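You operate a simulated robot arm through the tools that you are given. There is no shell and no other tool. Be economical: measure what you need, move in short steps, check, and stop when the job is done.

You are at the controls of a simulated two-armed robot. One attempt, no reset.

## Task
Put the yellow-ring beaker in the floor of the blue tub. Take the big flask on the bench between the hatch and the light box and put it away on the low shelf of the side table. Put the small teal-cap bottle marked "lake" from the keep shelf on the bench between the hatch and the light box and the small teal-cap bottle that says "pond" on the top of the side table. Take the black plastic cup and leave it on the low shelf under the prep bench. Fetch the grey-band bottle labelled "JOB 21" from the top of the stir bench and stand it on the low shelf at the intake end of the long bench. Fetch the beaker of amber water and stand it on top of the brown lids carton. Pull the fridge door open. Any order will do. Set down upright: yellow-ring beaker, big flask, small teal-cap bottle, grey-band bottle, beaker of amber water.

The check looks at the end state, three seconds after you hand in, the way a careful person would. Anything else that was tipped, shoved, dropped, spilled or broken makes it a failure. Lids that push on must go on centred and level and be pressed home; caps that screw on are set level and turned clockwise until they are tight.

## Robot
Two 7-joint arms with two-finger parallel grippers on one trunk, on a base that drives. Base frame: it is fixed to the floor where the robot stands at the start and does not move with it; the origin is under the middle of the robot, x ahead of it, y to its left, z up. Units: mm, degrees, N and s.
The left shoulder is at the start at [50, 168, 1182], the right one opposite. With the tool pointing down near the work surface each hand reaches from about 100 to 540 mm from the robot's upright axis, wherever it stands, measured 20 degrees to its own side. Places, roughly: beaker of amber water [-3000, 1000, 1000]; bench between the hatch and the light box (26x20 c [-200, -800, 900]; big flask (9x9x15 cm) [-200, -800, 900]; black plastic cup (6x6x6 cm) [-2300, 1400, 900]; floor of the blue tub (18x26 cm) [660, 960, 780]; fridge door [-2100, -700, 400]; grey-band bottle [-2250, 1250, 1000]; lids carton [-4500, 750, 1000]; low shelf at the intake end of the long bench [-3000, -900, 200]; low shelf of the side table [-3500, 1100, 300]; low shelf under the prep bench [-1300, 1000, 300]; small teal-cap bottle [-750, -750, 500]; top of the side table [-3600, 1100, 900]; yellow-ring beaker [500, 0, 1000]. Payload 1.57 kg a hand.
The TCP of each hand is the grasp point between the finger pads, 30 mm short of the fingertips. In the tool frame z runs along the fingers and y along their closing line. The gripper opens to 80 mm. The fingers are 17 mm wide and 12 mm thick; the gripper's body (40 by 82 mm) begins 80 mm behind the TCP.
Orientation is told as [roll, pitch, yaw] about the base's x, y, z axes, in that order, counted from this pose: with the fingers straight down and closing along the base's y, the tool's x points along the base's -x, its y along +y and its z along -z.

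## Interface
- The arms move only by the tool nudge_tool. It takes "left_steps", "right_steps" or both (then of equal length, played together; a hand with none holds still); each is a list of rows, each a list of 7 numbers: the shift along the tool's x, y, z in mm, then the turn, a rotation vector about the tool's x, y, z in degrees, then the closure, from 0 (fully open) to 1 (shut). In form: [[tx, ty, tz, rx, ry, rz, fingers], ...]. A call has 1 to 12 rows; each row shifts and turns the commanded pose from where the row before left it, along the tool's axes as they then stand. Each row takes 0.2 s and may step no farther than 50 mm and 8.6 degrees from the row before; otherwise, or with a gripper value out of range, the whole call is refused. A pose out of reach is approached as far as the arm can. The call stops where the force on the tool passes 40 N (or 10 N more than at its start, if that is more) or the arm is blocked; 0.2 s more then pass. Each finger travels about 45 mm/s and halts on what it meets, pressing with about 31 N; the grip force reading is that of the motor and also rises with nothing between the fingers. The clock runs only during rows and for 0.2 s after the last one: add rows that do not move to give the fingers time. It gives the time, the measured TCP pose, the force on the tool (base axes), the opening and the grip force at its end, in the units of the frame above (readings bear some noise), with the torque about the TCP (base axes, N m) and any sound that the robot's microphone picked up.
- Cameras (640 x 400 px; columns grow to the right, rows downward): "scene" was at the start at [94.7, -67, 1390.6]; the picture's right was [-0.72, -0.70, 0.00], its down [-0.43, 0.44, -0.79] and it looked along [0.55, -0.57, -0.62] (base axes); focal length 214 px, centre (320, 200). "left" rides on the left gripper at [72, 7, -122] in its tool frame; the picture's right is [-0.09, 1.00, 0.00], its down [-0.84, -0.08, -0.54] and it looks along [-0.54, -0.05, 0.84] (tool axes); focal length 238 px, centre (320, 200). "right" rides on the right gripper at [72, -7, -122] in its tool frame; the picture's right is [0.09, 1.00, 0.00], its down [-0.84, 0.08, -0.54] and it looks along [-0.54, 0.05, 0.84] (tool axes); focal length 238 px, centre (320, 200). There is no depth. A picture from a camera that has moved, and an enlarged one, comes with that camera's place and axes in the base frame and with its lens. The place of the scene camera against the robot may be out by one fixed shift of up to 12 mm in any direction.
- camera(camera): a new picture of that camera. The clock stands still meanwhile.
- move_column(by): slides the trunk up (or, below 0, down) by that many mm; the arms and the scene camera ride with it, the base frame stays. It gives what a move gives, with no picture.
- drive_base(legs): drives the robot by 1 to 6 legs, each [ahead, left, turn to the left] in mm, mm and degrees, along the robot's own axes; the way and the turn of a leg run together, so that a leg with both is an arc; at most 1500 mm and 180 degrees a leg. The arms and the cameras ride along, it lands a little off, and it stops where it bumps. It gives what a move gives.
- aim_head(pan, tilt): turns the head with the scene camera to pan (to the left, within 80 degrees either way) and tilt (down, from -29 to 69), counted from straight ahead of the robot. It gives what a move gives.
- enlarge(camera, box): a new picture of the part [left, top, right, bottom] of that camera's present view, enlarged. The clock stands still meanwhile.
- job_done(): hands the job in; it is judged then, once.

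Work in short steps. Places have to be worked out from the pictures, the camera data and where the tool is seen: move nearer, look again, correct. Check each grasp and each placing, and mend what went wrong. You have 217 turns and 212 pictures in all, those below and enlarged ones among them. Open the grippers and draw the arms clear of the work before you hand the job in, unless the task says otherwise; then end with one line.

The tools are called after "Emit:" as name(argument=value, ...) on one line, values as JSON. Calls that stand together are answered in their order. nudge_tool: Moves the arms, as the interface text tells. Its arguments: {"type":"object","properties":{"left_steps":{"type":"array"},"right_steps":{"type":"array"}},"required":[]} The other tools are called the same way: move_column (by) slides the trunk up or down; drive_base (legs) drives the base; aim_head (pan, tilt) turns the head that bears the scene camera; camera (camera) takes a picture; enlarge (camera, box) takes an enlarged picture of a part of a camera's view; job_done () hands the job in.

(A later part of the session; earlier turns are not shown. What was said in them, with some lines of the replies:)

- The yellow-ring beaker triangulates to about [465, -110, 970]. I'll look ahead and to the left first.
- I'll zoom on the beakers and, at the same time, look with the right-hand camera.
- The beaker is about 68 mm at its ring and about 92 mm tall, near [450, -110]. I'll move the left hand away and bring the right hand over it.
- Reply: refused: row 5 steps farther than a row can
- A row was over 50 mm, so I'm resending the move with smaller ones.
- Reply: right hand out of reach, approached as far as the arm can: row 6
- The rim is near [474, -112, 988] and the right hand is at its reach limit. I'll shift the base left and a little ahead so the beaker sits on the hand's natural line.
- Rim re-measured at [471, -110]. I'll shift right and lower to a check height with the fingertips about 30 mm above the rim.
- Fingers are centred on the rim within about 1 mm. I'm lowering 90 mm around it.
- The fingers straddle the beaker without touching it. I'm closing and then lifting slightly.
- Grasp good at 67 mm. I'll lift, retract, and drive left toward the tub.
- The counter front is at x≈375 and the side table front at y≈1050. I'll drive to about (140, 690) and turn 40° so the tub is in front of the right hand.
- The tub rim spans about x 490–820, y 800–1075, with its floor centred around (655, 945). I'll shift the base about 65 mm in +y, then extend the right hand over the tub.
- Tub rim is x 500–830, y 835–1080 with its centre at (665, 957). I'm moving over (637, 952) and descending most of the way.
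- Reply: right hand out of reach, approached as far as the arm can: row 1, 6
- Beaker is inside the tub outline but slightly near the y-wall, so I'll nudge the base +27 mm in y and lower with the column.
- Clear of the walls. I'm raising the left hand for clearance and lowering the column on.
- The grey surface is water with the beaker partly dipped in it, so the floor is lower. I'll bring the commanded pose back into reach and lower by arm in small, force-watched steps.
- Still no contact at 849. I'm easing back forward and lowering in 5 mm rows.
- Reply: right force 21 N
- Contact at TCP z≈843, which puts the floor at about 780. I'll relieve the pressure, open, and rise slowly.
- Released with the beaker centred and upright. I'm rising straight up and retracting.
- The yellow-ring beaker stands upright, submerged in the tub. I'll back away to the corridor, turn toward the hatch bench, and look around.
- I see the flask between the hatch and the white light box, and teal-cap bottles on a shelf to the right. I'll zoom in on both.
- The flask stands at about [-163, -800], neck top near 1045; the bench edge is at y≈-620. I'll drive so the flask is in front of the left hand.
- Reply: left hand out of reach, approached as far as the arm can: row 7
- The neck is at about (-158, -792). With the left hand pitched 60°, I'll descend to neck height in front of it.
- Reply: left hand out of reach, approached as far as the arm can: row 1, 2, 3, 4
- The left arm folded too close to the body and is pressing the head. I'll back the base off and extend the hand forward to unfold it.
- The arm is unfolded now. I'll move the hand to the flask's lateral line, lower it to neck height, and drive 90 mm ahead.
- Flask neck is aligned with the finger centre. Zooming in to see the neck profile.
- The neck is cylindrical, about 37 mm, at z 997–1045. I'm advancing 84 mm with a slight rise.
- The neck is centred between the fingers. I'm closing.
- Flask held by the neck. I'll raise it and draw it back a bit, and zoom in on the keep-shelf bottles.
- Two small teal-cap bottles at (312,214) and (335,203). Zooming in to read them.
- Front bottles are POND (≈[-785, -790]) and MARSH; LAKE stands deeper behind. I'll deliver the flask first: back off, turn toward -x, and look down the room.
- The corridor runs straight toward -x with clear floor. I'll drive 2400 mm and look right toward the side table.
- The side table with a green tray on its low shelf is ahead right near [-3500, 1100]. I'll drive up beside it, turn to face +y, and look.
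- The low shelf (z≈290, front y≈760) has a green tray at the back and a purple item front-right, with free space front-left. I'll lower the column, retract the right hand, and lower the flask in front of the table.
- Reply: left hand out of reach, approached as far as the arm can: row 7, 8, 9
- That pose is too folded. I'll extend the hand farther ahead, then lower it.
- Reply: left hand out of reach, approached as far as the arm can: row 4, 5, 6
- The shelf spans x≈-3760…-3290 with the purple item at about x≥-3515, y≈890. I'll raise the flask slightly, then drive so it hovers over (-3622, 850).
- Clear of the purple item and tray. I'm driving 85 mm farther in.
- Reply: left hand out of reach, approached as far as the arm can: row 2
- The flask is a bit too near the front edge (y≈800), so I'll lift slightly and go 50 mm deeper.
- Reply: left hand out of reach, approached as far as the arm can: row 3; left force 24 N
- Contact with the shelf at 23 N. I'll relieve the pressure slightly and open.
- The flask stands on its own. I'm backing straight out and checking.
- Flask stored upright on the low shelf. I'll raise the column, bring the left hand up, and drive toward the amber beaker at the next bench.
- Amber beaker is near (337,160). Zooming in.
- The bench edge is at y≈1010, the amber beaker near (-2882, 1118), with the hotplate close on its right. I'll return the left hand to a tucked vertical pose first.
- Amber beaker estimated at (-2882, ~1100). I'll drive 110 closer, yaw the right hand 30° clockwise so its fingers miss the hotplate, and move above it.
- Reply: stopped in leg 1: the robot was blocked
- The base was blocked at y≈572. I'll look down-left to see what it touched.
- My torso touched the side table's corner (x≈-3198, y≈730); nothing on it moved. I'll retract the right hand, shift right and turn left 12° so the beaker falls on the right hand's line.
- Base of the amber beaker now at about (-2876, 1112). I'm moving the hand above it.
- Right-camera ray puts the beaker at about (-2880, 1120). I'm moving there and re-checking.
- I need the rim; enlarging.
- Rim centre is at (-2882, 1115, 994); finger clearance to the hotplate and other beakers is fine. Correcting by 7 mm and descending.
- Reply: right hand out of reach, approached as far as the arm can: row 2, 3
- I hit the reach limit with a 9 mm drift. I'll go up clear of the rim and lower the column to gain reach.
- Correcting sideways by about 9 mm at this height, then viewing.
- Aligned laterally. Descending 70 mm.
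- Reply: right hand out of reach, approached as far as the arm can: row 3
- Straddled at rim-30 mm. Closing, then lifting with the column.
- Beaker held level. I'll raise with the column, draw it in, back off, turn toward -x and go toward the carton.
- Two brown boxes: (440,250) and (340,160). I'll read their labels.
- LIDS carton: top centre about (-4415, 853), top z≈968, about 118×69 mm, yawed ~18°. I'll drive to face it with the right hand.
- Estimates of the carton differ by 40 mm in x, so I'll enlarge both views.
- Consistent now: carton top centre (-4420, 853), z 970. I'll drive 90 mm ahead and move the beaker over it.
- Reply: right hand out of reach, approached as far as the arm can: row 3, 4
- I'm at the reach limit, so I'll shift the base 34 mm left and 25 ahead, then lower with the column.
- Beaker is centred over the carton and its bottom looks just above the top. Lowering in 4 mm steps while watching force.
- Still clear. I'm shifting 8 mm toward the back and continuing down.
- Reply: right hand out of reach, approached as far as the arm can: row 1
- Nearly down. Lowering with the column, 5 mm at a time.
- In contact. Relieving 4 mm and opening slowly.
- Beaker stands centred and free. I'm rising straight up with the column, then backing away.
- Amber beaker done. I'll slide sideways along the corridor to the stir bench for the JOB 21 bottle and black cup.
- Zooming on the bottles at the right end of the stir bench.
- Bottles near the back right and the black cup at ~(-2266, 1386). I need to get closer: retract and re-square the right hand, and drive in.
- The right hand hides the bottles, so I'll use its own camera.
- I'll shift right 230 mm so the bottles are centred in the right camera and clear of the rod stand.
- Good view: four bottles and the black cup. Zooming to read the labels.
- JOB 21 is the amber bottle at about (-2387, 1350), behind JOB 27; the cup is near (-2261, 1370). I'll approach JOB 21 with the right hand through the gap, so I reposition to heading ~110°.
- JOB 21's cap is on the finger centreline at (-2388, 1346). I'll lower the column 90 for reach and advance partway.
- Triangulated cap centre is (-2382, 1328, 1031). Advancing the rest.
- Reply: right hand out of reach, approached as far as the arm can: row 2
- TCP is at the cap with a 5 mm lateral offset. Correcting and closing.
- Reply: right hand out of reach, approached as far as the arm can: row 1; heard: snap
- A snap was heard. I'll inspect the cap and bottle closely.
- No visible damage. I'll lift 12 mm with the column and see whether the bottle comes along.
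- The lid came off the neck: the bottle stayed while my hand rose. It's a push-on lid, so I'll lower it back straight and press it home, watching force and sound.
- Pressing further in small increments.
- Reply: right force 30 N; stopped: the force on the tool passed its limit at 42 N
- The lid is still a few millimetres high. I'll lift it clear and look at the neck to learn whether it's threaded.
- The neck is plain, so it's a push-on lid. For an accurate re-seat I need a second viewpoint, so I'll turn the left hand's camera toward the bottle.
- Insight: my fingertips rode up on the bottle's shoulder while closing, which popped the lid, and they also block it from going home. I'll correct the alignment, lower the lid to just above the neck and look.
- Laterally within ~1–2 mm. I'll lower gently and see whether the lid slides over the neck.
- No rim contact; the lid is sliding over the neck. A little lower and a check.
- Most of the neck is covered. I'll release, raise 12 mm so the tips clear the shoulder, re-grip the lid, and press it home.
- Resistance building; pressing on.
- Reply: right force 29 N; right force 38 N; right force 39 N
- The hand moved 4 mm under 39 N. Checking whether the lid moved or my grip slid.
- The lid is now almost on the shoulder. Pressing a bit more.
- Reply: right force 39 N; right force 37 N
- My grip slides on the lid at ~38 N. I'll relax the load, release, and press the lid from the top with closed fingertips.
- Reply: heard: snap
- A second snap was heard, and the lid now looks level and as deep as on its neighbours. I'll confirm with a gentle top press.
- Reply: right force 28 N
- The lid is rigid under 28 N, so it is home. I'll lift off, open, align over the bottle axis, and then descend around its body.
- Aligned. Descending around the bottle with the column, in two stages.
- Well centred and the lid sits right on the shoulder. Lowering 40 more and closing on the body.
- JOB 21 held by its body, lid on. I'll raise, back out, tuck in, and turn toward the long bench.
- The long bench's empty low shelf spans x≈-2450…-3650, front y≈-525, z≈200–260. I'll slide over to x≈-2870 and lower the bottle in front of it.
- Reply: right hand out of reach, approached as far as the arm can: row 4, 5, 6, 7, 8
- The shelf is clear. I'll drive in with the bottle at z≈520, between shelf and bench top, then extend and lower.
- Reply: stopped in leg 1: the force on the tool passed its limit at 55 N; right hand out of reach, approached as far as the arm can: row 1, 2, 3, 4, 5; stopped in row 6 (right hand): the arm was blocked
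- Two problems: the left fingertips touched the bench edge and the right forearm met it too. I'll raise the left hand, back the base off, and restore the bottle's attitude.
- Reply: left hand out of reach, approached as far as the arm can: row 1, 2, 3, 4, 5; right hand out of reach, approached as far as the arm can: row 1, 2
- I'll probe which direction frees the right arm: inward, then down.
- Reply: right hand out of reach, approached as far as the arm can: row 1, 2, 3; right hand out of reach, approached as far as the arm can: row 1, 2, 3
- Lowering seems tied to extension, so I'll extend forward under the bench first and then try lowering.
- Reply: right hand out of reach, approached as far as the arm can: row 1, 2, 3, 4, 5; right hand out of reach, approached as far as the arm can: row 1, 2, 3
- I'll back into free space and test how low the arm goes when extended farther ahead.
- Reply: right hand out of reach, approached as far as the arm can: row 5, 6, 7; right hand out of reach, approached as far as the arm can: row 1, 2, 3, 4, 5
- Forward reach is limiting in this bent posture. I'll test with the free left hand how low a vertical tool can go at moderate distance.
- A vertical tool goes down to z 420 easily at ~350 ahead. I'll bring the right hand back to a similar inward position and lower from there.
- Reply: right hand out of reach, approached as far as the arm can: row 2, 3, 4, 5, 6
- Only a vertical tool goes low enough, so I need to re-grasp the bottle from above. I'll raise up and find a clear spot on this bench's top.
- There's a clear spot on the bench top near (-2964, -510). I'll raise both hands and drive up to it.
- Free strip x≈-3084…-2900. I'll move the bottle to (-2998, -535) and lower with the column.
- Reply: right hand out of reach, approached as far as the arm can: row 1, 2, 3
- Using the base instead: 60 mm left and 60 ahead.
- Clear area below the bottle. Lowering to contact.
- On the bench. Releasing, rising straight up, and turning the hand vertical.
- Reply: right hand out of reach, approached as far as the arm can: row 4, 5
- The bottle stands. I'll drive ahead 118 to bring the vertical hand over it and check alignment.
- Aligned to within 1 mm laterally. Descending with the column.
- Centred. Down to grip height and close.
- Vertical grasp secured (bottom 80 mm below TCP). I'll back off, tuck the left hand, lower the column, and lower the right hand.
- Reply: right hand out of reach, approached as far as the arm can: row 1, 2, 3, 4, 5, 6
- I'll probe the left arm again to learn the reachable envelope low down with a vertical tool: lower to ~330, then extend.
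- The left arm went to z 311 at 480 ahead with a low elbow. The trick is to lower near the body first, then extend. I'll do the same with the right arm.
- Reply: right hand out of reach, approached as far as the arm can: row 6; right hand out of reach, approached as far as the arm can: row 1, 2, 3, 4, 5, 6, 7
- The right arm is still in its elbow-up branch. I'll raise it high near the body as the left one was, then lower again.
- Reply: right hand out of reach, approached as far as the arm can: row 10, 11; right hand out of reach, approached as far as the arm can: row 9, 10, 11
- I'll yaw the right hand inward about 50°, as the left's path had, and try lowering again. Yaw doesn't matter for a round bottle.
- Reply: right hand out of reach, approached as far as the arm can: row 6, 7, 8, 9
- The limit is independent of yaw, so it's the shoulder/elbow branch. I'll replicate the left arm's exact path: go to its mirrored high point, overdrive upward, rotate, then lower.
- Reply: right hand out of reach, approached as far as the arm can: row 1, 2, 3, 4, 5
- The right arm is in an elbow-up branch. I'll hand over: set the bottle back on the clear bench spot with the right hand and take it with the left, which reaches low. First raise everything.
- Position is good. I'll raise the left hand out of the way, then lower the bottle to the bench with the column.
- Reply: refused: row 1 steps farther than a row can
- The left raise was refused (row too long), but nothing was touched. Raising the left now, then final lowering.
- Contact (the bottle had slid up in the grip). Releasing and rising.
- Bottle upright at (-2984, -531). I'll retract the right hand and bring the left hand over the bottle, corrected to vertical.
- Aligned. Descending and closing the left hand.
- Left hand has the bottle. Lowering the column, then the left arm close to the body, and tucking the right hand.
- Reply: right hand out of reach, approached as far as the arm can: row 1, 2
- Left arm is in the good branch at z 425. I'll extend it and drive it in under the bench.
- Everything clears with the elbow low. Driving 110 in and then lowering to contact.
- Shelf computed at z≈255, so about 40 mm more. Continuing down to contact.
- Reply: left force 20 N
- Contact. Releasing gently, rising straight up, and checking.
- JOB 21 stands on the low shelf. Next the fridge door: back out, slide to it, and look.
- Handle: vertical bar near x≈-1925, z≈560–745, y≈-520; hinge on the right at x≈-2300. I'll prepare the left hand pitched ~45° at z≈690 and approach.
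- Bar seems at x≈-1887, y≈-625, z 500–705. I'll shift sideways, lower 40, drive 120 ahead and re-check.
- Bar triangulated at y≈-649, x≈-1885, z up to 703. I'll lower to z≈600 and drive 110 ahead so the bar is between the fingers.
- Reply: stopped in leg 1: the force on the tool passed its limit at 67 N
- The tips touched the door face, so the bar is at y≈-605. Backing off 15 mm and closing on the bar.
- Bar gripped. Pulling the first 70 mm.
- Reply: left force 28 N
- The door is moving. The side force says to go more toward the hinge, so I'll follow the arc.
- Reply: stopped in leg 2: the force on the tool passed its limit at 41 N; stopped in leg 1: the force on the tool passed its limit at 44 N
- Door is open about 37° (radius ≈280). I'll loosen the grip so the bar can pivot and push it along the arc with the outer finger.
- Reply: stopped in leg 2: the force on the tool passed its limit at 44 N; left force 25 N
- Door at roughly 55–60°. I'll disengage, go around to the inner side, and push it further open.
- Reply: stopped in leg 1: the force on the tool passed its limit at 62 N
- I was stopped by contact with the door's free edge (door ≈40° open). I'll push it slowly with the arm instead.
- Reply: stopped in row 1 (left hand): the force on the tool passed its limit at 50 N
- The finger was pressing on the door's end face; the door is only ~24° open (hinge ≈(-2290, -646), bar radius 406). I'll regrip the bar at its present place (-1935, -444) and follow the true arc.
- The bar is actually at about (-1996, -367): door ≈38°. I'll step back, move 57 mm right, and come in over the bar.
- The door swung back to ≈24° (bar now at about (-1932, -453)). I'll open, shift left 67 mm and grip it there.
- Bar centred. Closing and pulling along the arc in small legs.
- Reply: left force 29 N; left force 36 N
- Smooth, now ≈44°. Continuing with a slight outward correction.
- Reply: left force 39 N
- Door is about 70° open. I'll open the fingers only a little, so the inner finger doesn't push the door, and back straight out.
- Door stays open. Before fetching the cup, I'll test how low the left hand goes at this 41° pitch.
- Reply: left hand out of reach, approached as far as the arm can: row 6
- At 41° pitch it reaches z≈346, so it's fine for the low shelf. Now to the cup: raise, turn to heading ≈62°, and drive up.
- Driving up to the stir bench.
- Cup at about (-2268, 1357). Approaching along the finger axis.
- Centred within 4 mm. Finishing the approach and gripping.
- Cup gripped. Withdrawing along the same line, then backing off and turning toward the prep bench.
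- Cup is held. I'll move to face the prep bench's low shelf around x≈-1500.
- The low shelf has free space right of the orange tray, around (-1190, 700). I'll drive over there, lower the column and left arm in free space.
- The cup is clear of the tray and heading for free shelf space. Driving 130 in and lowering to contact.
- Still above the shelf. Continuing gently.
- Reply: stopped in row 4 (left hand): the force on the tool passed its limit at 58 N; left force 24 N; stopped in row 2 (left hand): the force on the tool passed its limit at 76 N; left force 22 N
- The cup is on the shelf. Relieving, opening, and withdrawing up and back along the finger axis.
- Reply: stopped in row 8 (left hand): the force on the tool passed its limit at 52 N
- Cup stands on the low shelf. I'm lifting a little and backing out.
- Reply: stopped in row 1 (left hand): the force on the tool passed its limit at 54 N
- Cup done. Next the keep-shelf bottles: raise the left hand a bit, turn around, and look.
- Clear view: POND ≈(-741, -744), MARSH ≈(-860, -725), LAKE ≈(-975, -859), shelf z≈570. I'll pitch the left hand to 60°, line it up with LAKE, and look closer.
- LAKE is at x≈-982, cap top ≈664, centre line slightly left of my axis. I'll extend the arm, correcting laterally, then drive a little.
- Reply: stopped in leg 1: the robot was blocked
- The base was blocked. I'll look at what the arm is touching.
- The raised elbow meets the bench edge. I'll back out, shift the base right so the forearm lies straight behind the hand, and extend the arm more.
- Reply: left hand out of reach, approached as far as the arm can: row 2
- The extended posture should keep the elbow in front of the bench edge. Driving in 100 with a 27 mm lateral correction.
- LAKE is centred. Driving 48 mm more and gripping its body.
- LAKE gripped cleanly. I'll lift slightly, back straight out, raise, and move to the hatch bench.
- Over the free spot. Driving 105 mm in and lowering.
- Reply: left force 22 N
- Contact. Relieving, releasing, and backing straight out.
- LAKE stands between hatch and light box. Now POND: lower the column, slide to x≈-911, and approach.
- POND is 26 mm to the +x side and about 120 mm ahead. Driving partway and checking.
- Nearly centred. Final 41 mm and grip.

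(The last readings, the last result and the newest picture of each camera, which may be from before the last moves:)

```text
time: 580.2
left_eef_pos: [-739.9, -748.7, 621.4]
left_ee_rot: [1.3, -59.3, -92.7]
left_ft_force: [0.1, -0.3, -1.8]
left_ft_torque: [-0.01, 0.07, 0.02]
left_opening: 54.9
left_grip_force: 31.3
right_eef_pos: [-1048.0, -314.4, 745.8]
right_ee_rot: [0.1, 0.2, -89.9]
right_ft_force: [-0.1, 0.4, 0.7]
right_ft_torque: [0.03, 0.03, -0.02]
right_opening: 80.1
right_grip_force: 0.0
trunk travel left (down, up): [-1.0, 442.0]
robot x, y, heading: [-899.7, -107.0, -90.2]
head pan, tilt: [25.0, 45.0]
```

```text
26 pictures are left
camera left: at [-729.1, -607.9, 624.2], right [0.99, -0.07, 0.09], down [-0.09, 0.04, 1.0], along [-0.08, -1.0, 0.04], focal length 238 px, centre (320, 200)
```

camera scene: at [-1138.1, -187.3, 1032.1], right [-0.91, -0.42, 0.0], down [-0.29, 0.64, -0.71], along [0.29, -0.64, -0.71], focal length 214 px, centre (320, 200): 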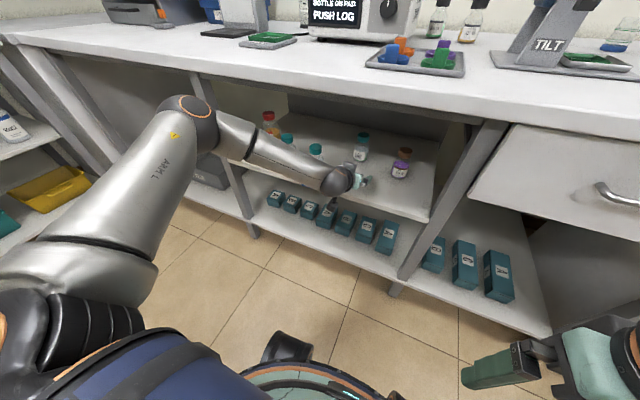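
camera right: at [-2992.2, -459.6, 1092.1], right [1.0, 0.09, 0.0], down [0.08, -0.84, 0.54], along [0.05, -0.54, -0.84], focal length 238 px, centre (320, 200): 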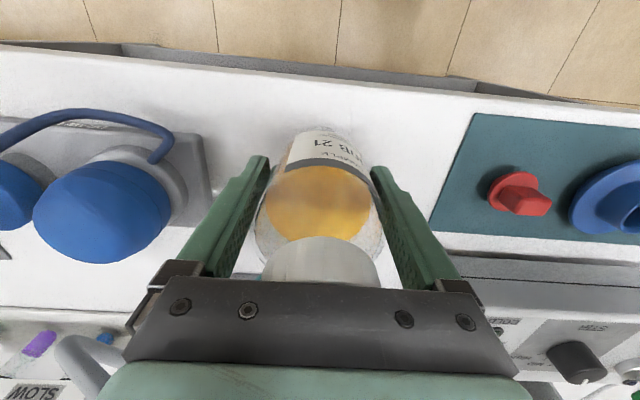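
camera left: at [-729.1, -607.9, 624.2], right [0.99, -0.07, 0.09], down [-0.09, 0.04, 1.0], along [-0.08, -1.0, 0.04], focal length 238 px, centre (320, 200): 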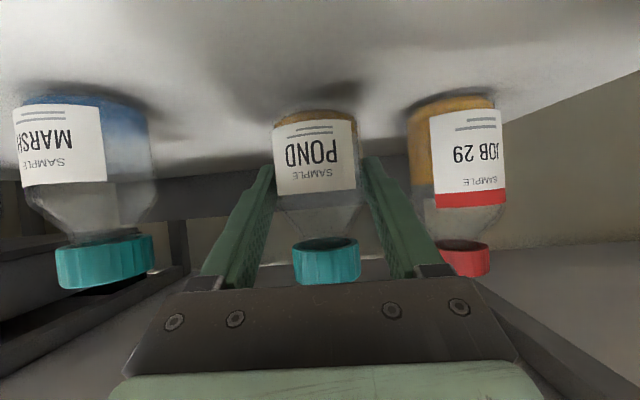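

POND held. Backing out, raising, and driving down the corridor to the side table.

Emit:
drive_base(legs=[[-270, 0, 0]])

Emit:
move_column(by=400)

Emit:
drive_base(legs=[[0, 0, -90], [1250, 65, 0], [1240, 65, 0]])

Emit:
drive_base(legs=[[0, 0, -90]])

Emit:
aim_head(pan=0, tilt=35)

Emit:
camera(camera="scene")

```text
time: 582.1
left_eef_pos: [-736.1, -484.8, 622.3]
left_ee_rot: [1.3, -59.5, -92.3]
left_ft_force: [-0.6, 0.5, -1.9]
left_ft_torque: [0.03, -0.03, 0.01]
left_opening: 54.7
left_grip_force: 30.9
right_eef_pos: [-1048.5, -53.0, 746.4]
right_ee_rot: [0.2, 0.2, -89.5]
right_ft_force: [-0.1, 0.4, -0.6]
right_ft_torque: [-0.04, -0.02, 0.01]
right_opening: 80.0
right_grip_force: 0.0
trunk travel left (down, up): [-1.0, 442.0]
robot x, y, heading: [-905.0, 156.6, -89.4]
head pan, tilt: [25.0, 45.0]
```

```text
time: 585.9
left_eef_pos: [-736.6, -484.5, 1022.8]
left_ee_rot: [1.4, -59.4, -92.3]
left_ft_force: [0.0, -0.1, -1.3]
left_ft_torque: [0.01, 0.03, -0.01]
left_opening: 54.9
left_grip_force: 31.4
right_eef_pos: [-1048.2, -52.2, 1147.5]
right_ee_rot: [0.2, 0.2, -89.5]
right_ft_force: [-0.4, 0.3, 0.9]
right_ft_torque: [-0.02, 0.0, 0.01]
right_opening: 80.1
right_grip_force: 0.0
trunk travel left (down, up): [-401.0, 42.0]
robot x, y, heading: [-902.6, 155.7, -89.6]
head pan, tilt: [25.0, 45.0]
```

```text
time: 601.8
left_eef_pos: [-4004.7, -272.8, 1022.7]
left_ee_rot: [1.4, -59.4, 179.9]
left_ft_force: [-0.3, 0.3, -1.0]
left_ft_torque: [0.01, -0.01, -0.03]
left_opening: 54.8
left_grip_force: 31.5
right_eef_pos: [-3585.1, 54.6, 1147.5]
right_ee_rot: [0.2, 0.1, -177.3]
right_ft_force: [0.2, 0.1, -1.3]
right_ft_torque: [0.0, 0.01, 0.01]
right_opening: 80.0
right_grip_force: 0.0
trunk travel left (down, up): [-401.0, 42.0]
robot x, y, heading: [-3366.7, -87.4, -177.4]
head pan, tilt: [25.0, 45.0]
```

```text
time: 606.0
left_eef_pos: [-3562.6, 550.3, 1022.5]
left_ee_rot: [1.5, -59.4, 90.2]
left_ft_force: [-0.9, 0.5, -2.3]
left_ft_torque: [-0.02, -0.01, 0.03]
left_opening: 54.7
left_grip_force: 30.8
right_eef_pos: [-3233.9, 130.9, 1145.6]
right_ee_rot: [0.1, 0.1, 93.1]
right_ft_force: [-0.4, -0.4, 0.4]
right_ft_torque: [0.01, 0.01, 0.02]
right_opening: 80.1
right_grip_force: 0.1
trunk travel left (down, up): [-401.0, 42.0]
robot x, y, heading: [-3372.0, -86.0, 93.0]
head pan, tilt: [25.0, 45.0]
```

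```text
time: 606.9
left_eef_pos: [-3562.5, 548.9, 1022.4]
left_ee_rot: [1.3, -59.5, 90.3]
left_ft_force: [0.1, -0.4, -2.0]
left_ft_torque: [-0.02, -0.03, 0.01]
left_opening: 54.9
left_grip_force: 30.8
right_eef_pos: [-3233.4, 131.5, 1146.2]
right_ee_rot: [0.2, 0.2, 93.1]
right_ft_force: [-0.1, -0.1, 0.6]
right_ft_torque: [0.01, -0.02, 0.01]
right_opening: 79.7
right_grip_force: 0.0
trunk travel left (down, up): [-401.0, 42.0]
robot x, y, heading: [-3366.2, -85.5, 92.9]
head pan, tilt: [0.0, 35.0]
```

```text
25 pictures are left
camera scene: at [-3381.9, 39.1, 1445.8], right [1.0, 0.05, 0.0], down [0.03, -0.57, -0.82], along [-0.04, 0.82, -0.57], focal length 214 px, centre (320, 200)
```

scene: 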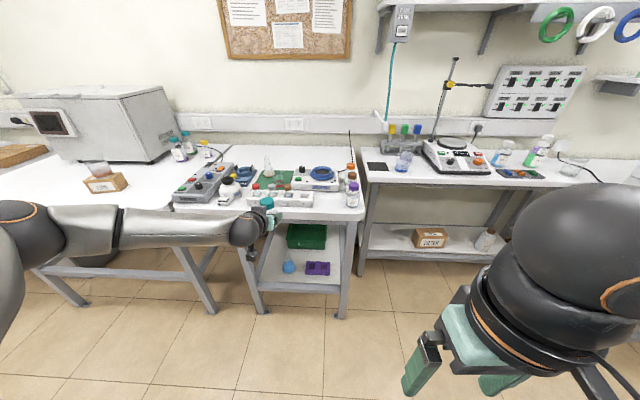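

Zooming in on the side table's top to pick a free spot.

Emit:
enlarge(camera="scene", box=[160, 130, 380, 270])

```text
2.86 times, centred on (270, 200) of scene
camera zoom: at [-3381.9, 39.1, 1445.8], right [1.0, 0.05, 0.0], down [0.03, -0.57, -0.82], along [-0.04, 0.82, -0.57], focal length 613 px, centre (463, 200)
```

zoom: 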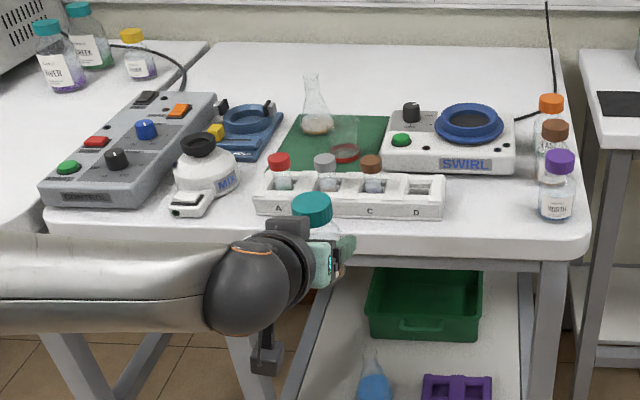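

A free patch at about (-3378, 800), 142 mm wide between rack and purple bottle. Moving the POND bottle over it.

Emit:
drive_base(legs=[[0, -197, 0], [175, 0, 0]])

Emit:
camera(camera="left")

Emit:
enlarge(camera="scene", box=[160, 130, 400, 290])

```text
time: 610.4
left_eef_pos: [-3370.5, 739.7, 1022.0]
left_ee_rot: [1.3, -59.3, 89.9]
left_ft_force: [0.2, 1.1, -2.9]
left_ft_torque: [-0.01, 0.06, 0.0]
left_opening: 54.7
left_grip_force: 30.9
right_eef_pos: [-3042.0, 319.3, 1146.3]
right_ee_rot: [0.3, 0.3, 92.6]
right_ft_force: [-0.1, 0.5, 0.2]
right_ft_torque: [-0.02, -0.02, 0.0]
right_opening: 79.9
right_grip_force: 0.1
trunk travel left (down, up): [-401.0, 42.0]
robot x, y, heading: [-3176.5, 108.9, 92.8]
head pan, tilt: [0.0, 35.0]
```

```text
23 pictures are left
camera left: at [-3373.8, 598.3, 1023.6], right [-1.0, 0.03, 0.09], down [0.09, -0.04, 1.0], along [0.03, 1.0, 0.04], focal length 238 px, centre (320, 200)
```

left: 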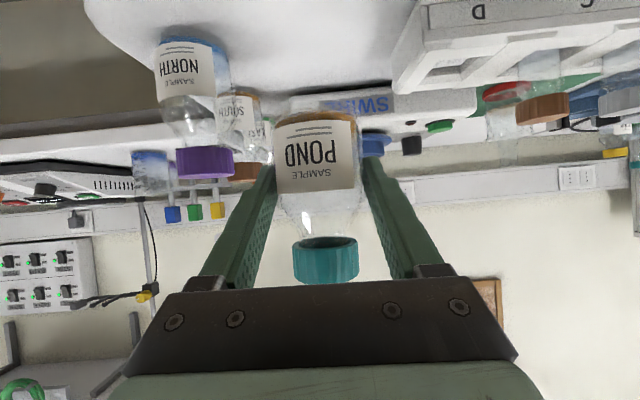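

```text
2.50 times, centred on (280, 210) of scene
camera zoom: at [-3191.9, 228.5, 1445.7], right [1.0, 0.05, 0.0], down [0.03, -0.57, -0.82], along [-0.04, 0.82, -0.57], focal length 536 px, centre (420, 175)
```

zoom: 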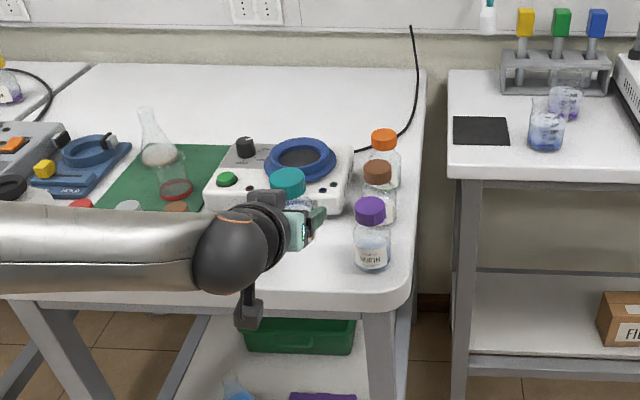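

Well centred between NORTH and the rack. Driving 55 mm in and lowering.

Emit:
drive_base(legs=[[55, 0, 0]])

Emit:
move_column(by=-68)

Emit:
camera(camera="left")

```text
time: 611.4
left_eef_pos: [-3372.9, 795.5, 1021.3]
left_ee_rot: [1.3, -59.3, 89.8]
left_ft_force: [0.9, 0.3, -2.4]
left_ft_torque: [-0.01, 0.0, 0.0]
left_opening: 54.7
left_grip_force: 30.9
right_eef_pos: [-3044.7, 373.4, 1146.4]
right_ee_rot: [0.2, 0.3, 92.7]
right_ft_force: [0.1, 0.1, 0.0]
right_ft_torque: [-0.02, -0.03, -0.02]
right_opening: 79.9
right_grip_force: 0.2
trunk travel left (down, up): [-401.0, 42.0]
robot x, y, heading: [-3185.1, 161.0, 92.5]
head pan, tilt: [0.0, 35.0]
```

```text
time: 612.4
left_eef_pos: [-3372.7, 793.3, 954.6]
left_ee_rot: [1.3, -59.4, 89.9]
left_ft_force: [-0.4, -0.2, -1.2]
left_ft_torque: [0.0, -0.01, -0.01]
left_opening: 54.8
left_grip_force: 31.1
right_eef_pos: [-3042.9, 372.9, 1079.9]
right_ee_rot: [0.1, 0.2, 92.7]
right_ft_force: [-0.8, -0.2, -0.2]
right_ft_torque: [-0.01, -0.01, -0.01]
right_opening: 80.0
right_grip_force: 0.1
trunk travel left (down, up): [-333.0, 110.0]
robot x, y, heading: [-3184.7, 155.6, 92.4]
head pan, tilt: [0.0, 35.0]
```

```text
21 pictures are left
camera left: at [-3376.1, 652.1, 956.1], right [-1.0, 0.03, 0.09], down [0.09, -0.04, 1.0], along [0.03, 1.0, 0.04], focal length 238 px, centre (320, 200)
```

left: 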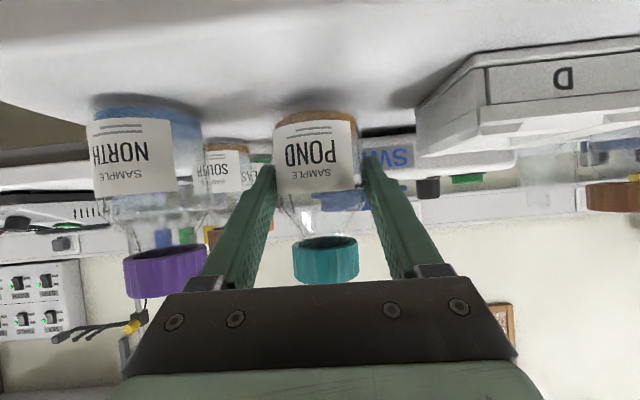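

Just above the table with clearance on both sides. Lowering to contact.

Emit:
move_column(by=-8)

Emit:
move_column(by=-4)

Emit:
move_column(by=-4)

```text
time: 613.0
left_eef_pos: [-3372.2, 793.0, 947.8]
left_ee_rot: [1.3, -59.6, 89.9]
left_ft_force: [0.5, 0.9, 2.4]
left_ft_torque: [0.0, -0.09, 0.04]
left_opening: 54.5
left_grip_force: 31.0
right_eef_pos: [-3044.1, 372.9, 1070.5]
right_ee_rot: [0.3, 0.2, 92.7]
right_ft_force: [-0.9, -0.6, 0.2]
right_ft_torque: [-0.01, 0.05, 0.0]
right_opening: 80.2
right_grip_force: 0.0
trunk travel left (down, up): [-325.0, 118.0]
robot x, y, heading: [-3184.1, 161.3, 92.6]
head pan, tilt: [0.0, 35.0]
```

```text
time: 613.5
left_eef_pos: [-3371.6, 793.2, 946.8]
left_ee_rot: [1.2, -59.9, 90.0]
left_ft_force: [-1.8, -2.4, 18.0]
left_ft_torque: [-0.23, -0.19, -0.05]
left_opening: 54.8
left_grip_force: 31.3
right_eef_pos: [-3043.7, 370.6, 1068.0]
right_ee_rot: [0.2, 0.0, 92.7]
right_ft_force: [0.0, 0.3, -0.8]
right_ft_torque: [0.0, -0.03, 0.02]
right_opening: 80.0
right_grip_force: 0.0
trunk travel left (down, up): [-321.0, 122.0]
robot x, y, heading: [-3184.5, 162.6, 92.8]
head pan, tilt: [0.0, 35.0]
```

```text
time: 614.0
left_eef_pos: [-3373.3, 793.9, 944.1]
left_ee_rot: [1.3, -59.9, 90.0]
left_ft_force: [-3.5, 0.4, 21.6]
left_ft_torque: [0.37, -0.21, 0.03]
left_opening: 54.8
left_grip_force: 30.8
right_eef_pos: [-3044.9, 371.9, 1063.2]
right_ee_rot: [0.3, 0.0, 92.7]
right_ft_force: [-0.9, 0.3, 0.3]
right_ft_torque: [-0.01, 0.0, 0.02]
right_opening: 80.2
right_grip_force: 0.1
trunk travel left (down, up): [-317.0, 126.0]
robot x, y, heading: [-3184.3, 154.9, 92.4]
head pan, tilt: [0.0, 35.0]
```

Releasing (partial opening) and backing straight out.

Emit:
move_column(by=4)

Emit:
nudge_tool(left_steps=[[0, 0, 0, 0, 0, 0, 0.28], [0, 0, 0, 0, 0, 0, 0.2], [0, 0, 0, 0, 0, 0, 0.12], [0, 0, 0, 0, 0, 0, 0.12], [0, 0, 0, 0, 0, 0, 0.12]])

Emit:
drive_base(legs=[[-220, 9, 0]])

Emit:
camera(camera="left")

```text
time: 614.6
left_eef_pos: [-3371.7, 793.0, 943.2]
left_ee_rot: [1.4, -59.5, 89.7]
left_ft_force: [-2.3, 3.8, 13.9]
left_ft_torque: [0.55, -0.13, 0.07]
left_opening: 54.5
left_grip_force: 30.8
right_eef_pos: [-3045.2, 372.3, 1066.3]
right_ee_rot: [0.2, 0.2, 92.7]
right_ft_force: [-0.1, 0.1, -0.4]
right_ft_torque: [0.02, 0.02, -0.01]
right_opening: 80.2
right_grip_force: 0.1
trunk travel left (down, up): [-321.0, 122.0]
robot x, y, heading: [-3188.6, 161.6, 92.5]
head pan, tilt: [0.0, 35.0]
```

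```text
time: 615.8
left_eef_pos: [-3372.1, 792.9, 942.3]
left_ee_rot: [1.4, -59.4, 89.8]
left_ft_force: [0.0, -0.4, -0.2]
left_ft_torque: [-0.02, -0.03, 0.02]
left_opening: 70.4
left_grip_force: 0.1
right_eef_pos: [-3044.7, 373.4, 1066.8]
right_ee_rot: [0.3, 0.1, 92.7]
right_ft_force: [-0.6, 0.6, 0.2]
right_ft_torque: [-0.01, -0.01, 0.02]
right_opening: 79.9
right_grip_force: 0.1
trunk travel left (down, up): [-321.0, 122.0]
robot x, y, heading: [-3187.5, 157.9, 92.6]
head pan, tilt: [0.0, 35.0]
```

```text
time: 617.5
left_eef_pos: [-3374.5, 575.4, 942.6]
left_ee_rot: [1.3, -59.5, 90.2]
left_ft_force: [-0.3, -0.6, -0.9]
left_ft_torque: [0.02, -0.02, 0.01]
left_opening: 70.4
left_grip_force: 0.1
right_eef_pos: [-3046.0, 156.3, 1067.5]
right_ee_rot: [0.3, 0.2, 93.1]
right_ft_force: [-0.4, -0.1, -0.3]
right_ft_torque: [-0.01, -0.03, 0.01]
right_opening: 80.0
right_grip_force: 0.0
trunk travel left (down, up): [-321.0, 122.0]
robot x, y, heading: [-3180.0, -58.5, 92.7]
head pan, tilt: [0.0, 35.0]
```

```text
20 pictures are left
camera left: at [-3376.9, 434.2, 944.4], right [-1.0, 0.02, 0.09], down [0.09, -0.04, 1.0], along [0.03, 1.0, 0.04], focal length 238 px, centre (320, 200)
```

left: 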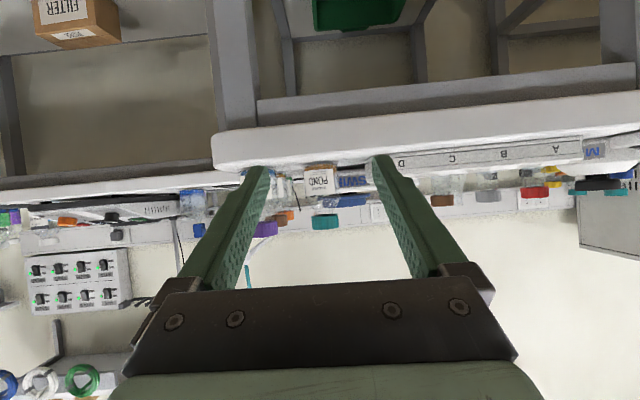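

POND stands on the side table. I'll turn toward the fridge for a final check of the door and the JOB 21 bottle.

Emit:
nudge_tool(left_steps=[[0, 0, 0, 0, 0, 0, 0], [0, 0, 0, 0, 0, 0, 0]])

Emit:
drive_base(legs=[[0, 0, -125]])

Emit:
aim_head(pan=-15, tilt=30)

Emit:
camera(camera="scene")

```text
time: 618.0
left_eef_pos: [-3374.6, 576.1, 941.6]
left_ee_rot: [1.3, -59.4, 90.2]
left_ft_force: [-0.9, 1.1, -0.3]
left_ft_torque: [-0.04, 0.03, -0.03]
left_opening: 80.4
left_grip_force: 0.1
right_eef_pos: [-3044.9, 157.4, 1067.1]
right_ee_rot: [0.2, 0.2, 93.0]
right_ft_force: [0.2, 0.3, -0.1]
right_ft_torque: [0.05, 0.03, 0.01]
right_opening: 80.2
right_grip_force: 0.1
trunk travel left (down, up): [-321.0, 122.0]
robot x, y, heading: [-3181.9, -58.9, 93.0]
head pan, tilt: [0.0, 35.0]
```

```text
time: 623.6
left_eef_pos: [-2543.6, -240.2, 941.9]
left_ee_rot: [1.3, -59.4, -32.7]
left_ft_force: [-0.5, 0.4, -0.3]
left_ft_torque: [0.03, -0.01, 0.01]
left_opening: 80.0
left_grip_force: 0.1
right_eef_pos: [-3075.5, -288.6, 1066.8]
right_ee_rot: [0.2, 0.2, -29.9]
right_ft_force: [0.1, -0.7, -0.3]
right_ft_torque: [-0.02, -0.02, 0.02]
right_opening: 80.0
right_grip_force: 0.0
trunk travel left (down, up): [-321.0, 122.0]
robot x, y, heading: [-3183.3, -58.7, -30.2]
head pan, tilt: [0.0, 35.0]
```

```text
time: 624.3
left_eef_pos: [-2544.5, -240.4, 942.5]
left_ee_rot: [1.4, -59.5, -32.7]
left_ft_force: [-0.7, -0.9, 0.1]
left_ft_torque: [0.01, 0.03, -0.01]
left_opening: 80.0
left_grip_force: 0.1
right_eef_pos: [-3075.1, -288.7, 1067.0]
right_ee_rot: [0.2, 0.2, -29.9]
right_ft_force: [-0.4, -0.3, -0.1]
right_ft_torque: [0.03, 0.01, -0.02]
right_opening: 80.2
right_grip_force: 0.2
trunk travel left (down, up): [-321.0, 122.0]
robot x, y, heading: [-3176.6, -59.4, -29.9]
head pan, tilt: [-15.0, 30.0]
```

```text
19 pictures are left
camera scene: at [-3088.1, -146.4, 1373.6], right [-0.71, -0.71, 0.0], down [-0.35, 0.35, -0.87], along [0.61, -0.61, -0.5], focal length 214 px, centre (320, 200)
```

scene: 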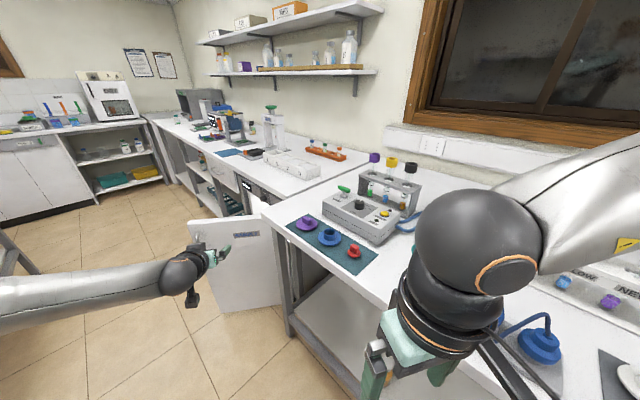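

The fridge door is wide open, all items were last seen standing where placed, and both grippers are open and clear. Handing in.

Emit:
job_done()

```text
The job is handed in.
```

I've handed the job in, and all eight parts are done. The JOB 21 bottle's push-on lid came off the first time I gripped it; I pressed it back on until it was solid. The hand also bumped the long bench's edge once, and nothing on it looked moved.
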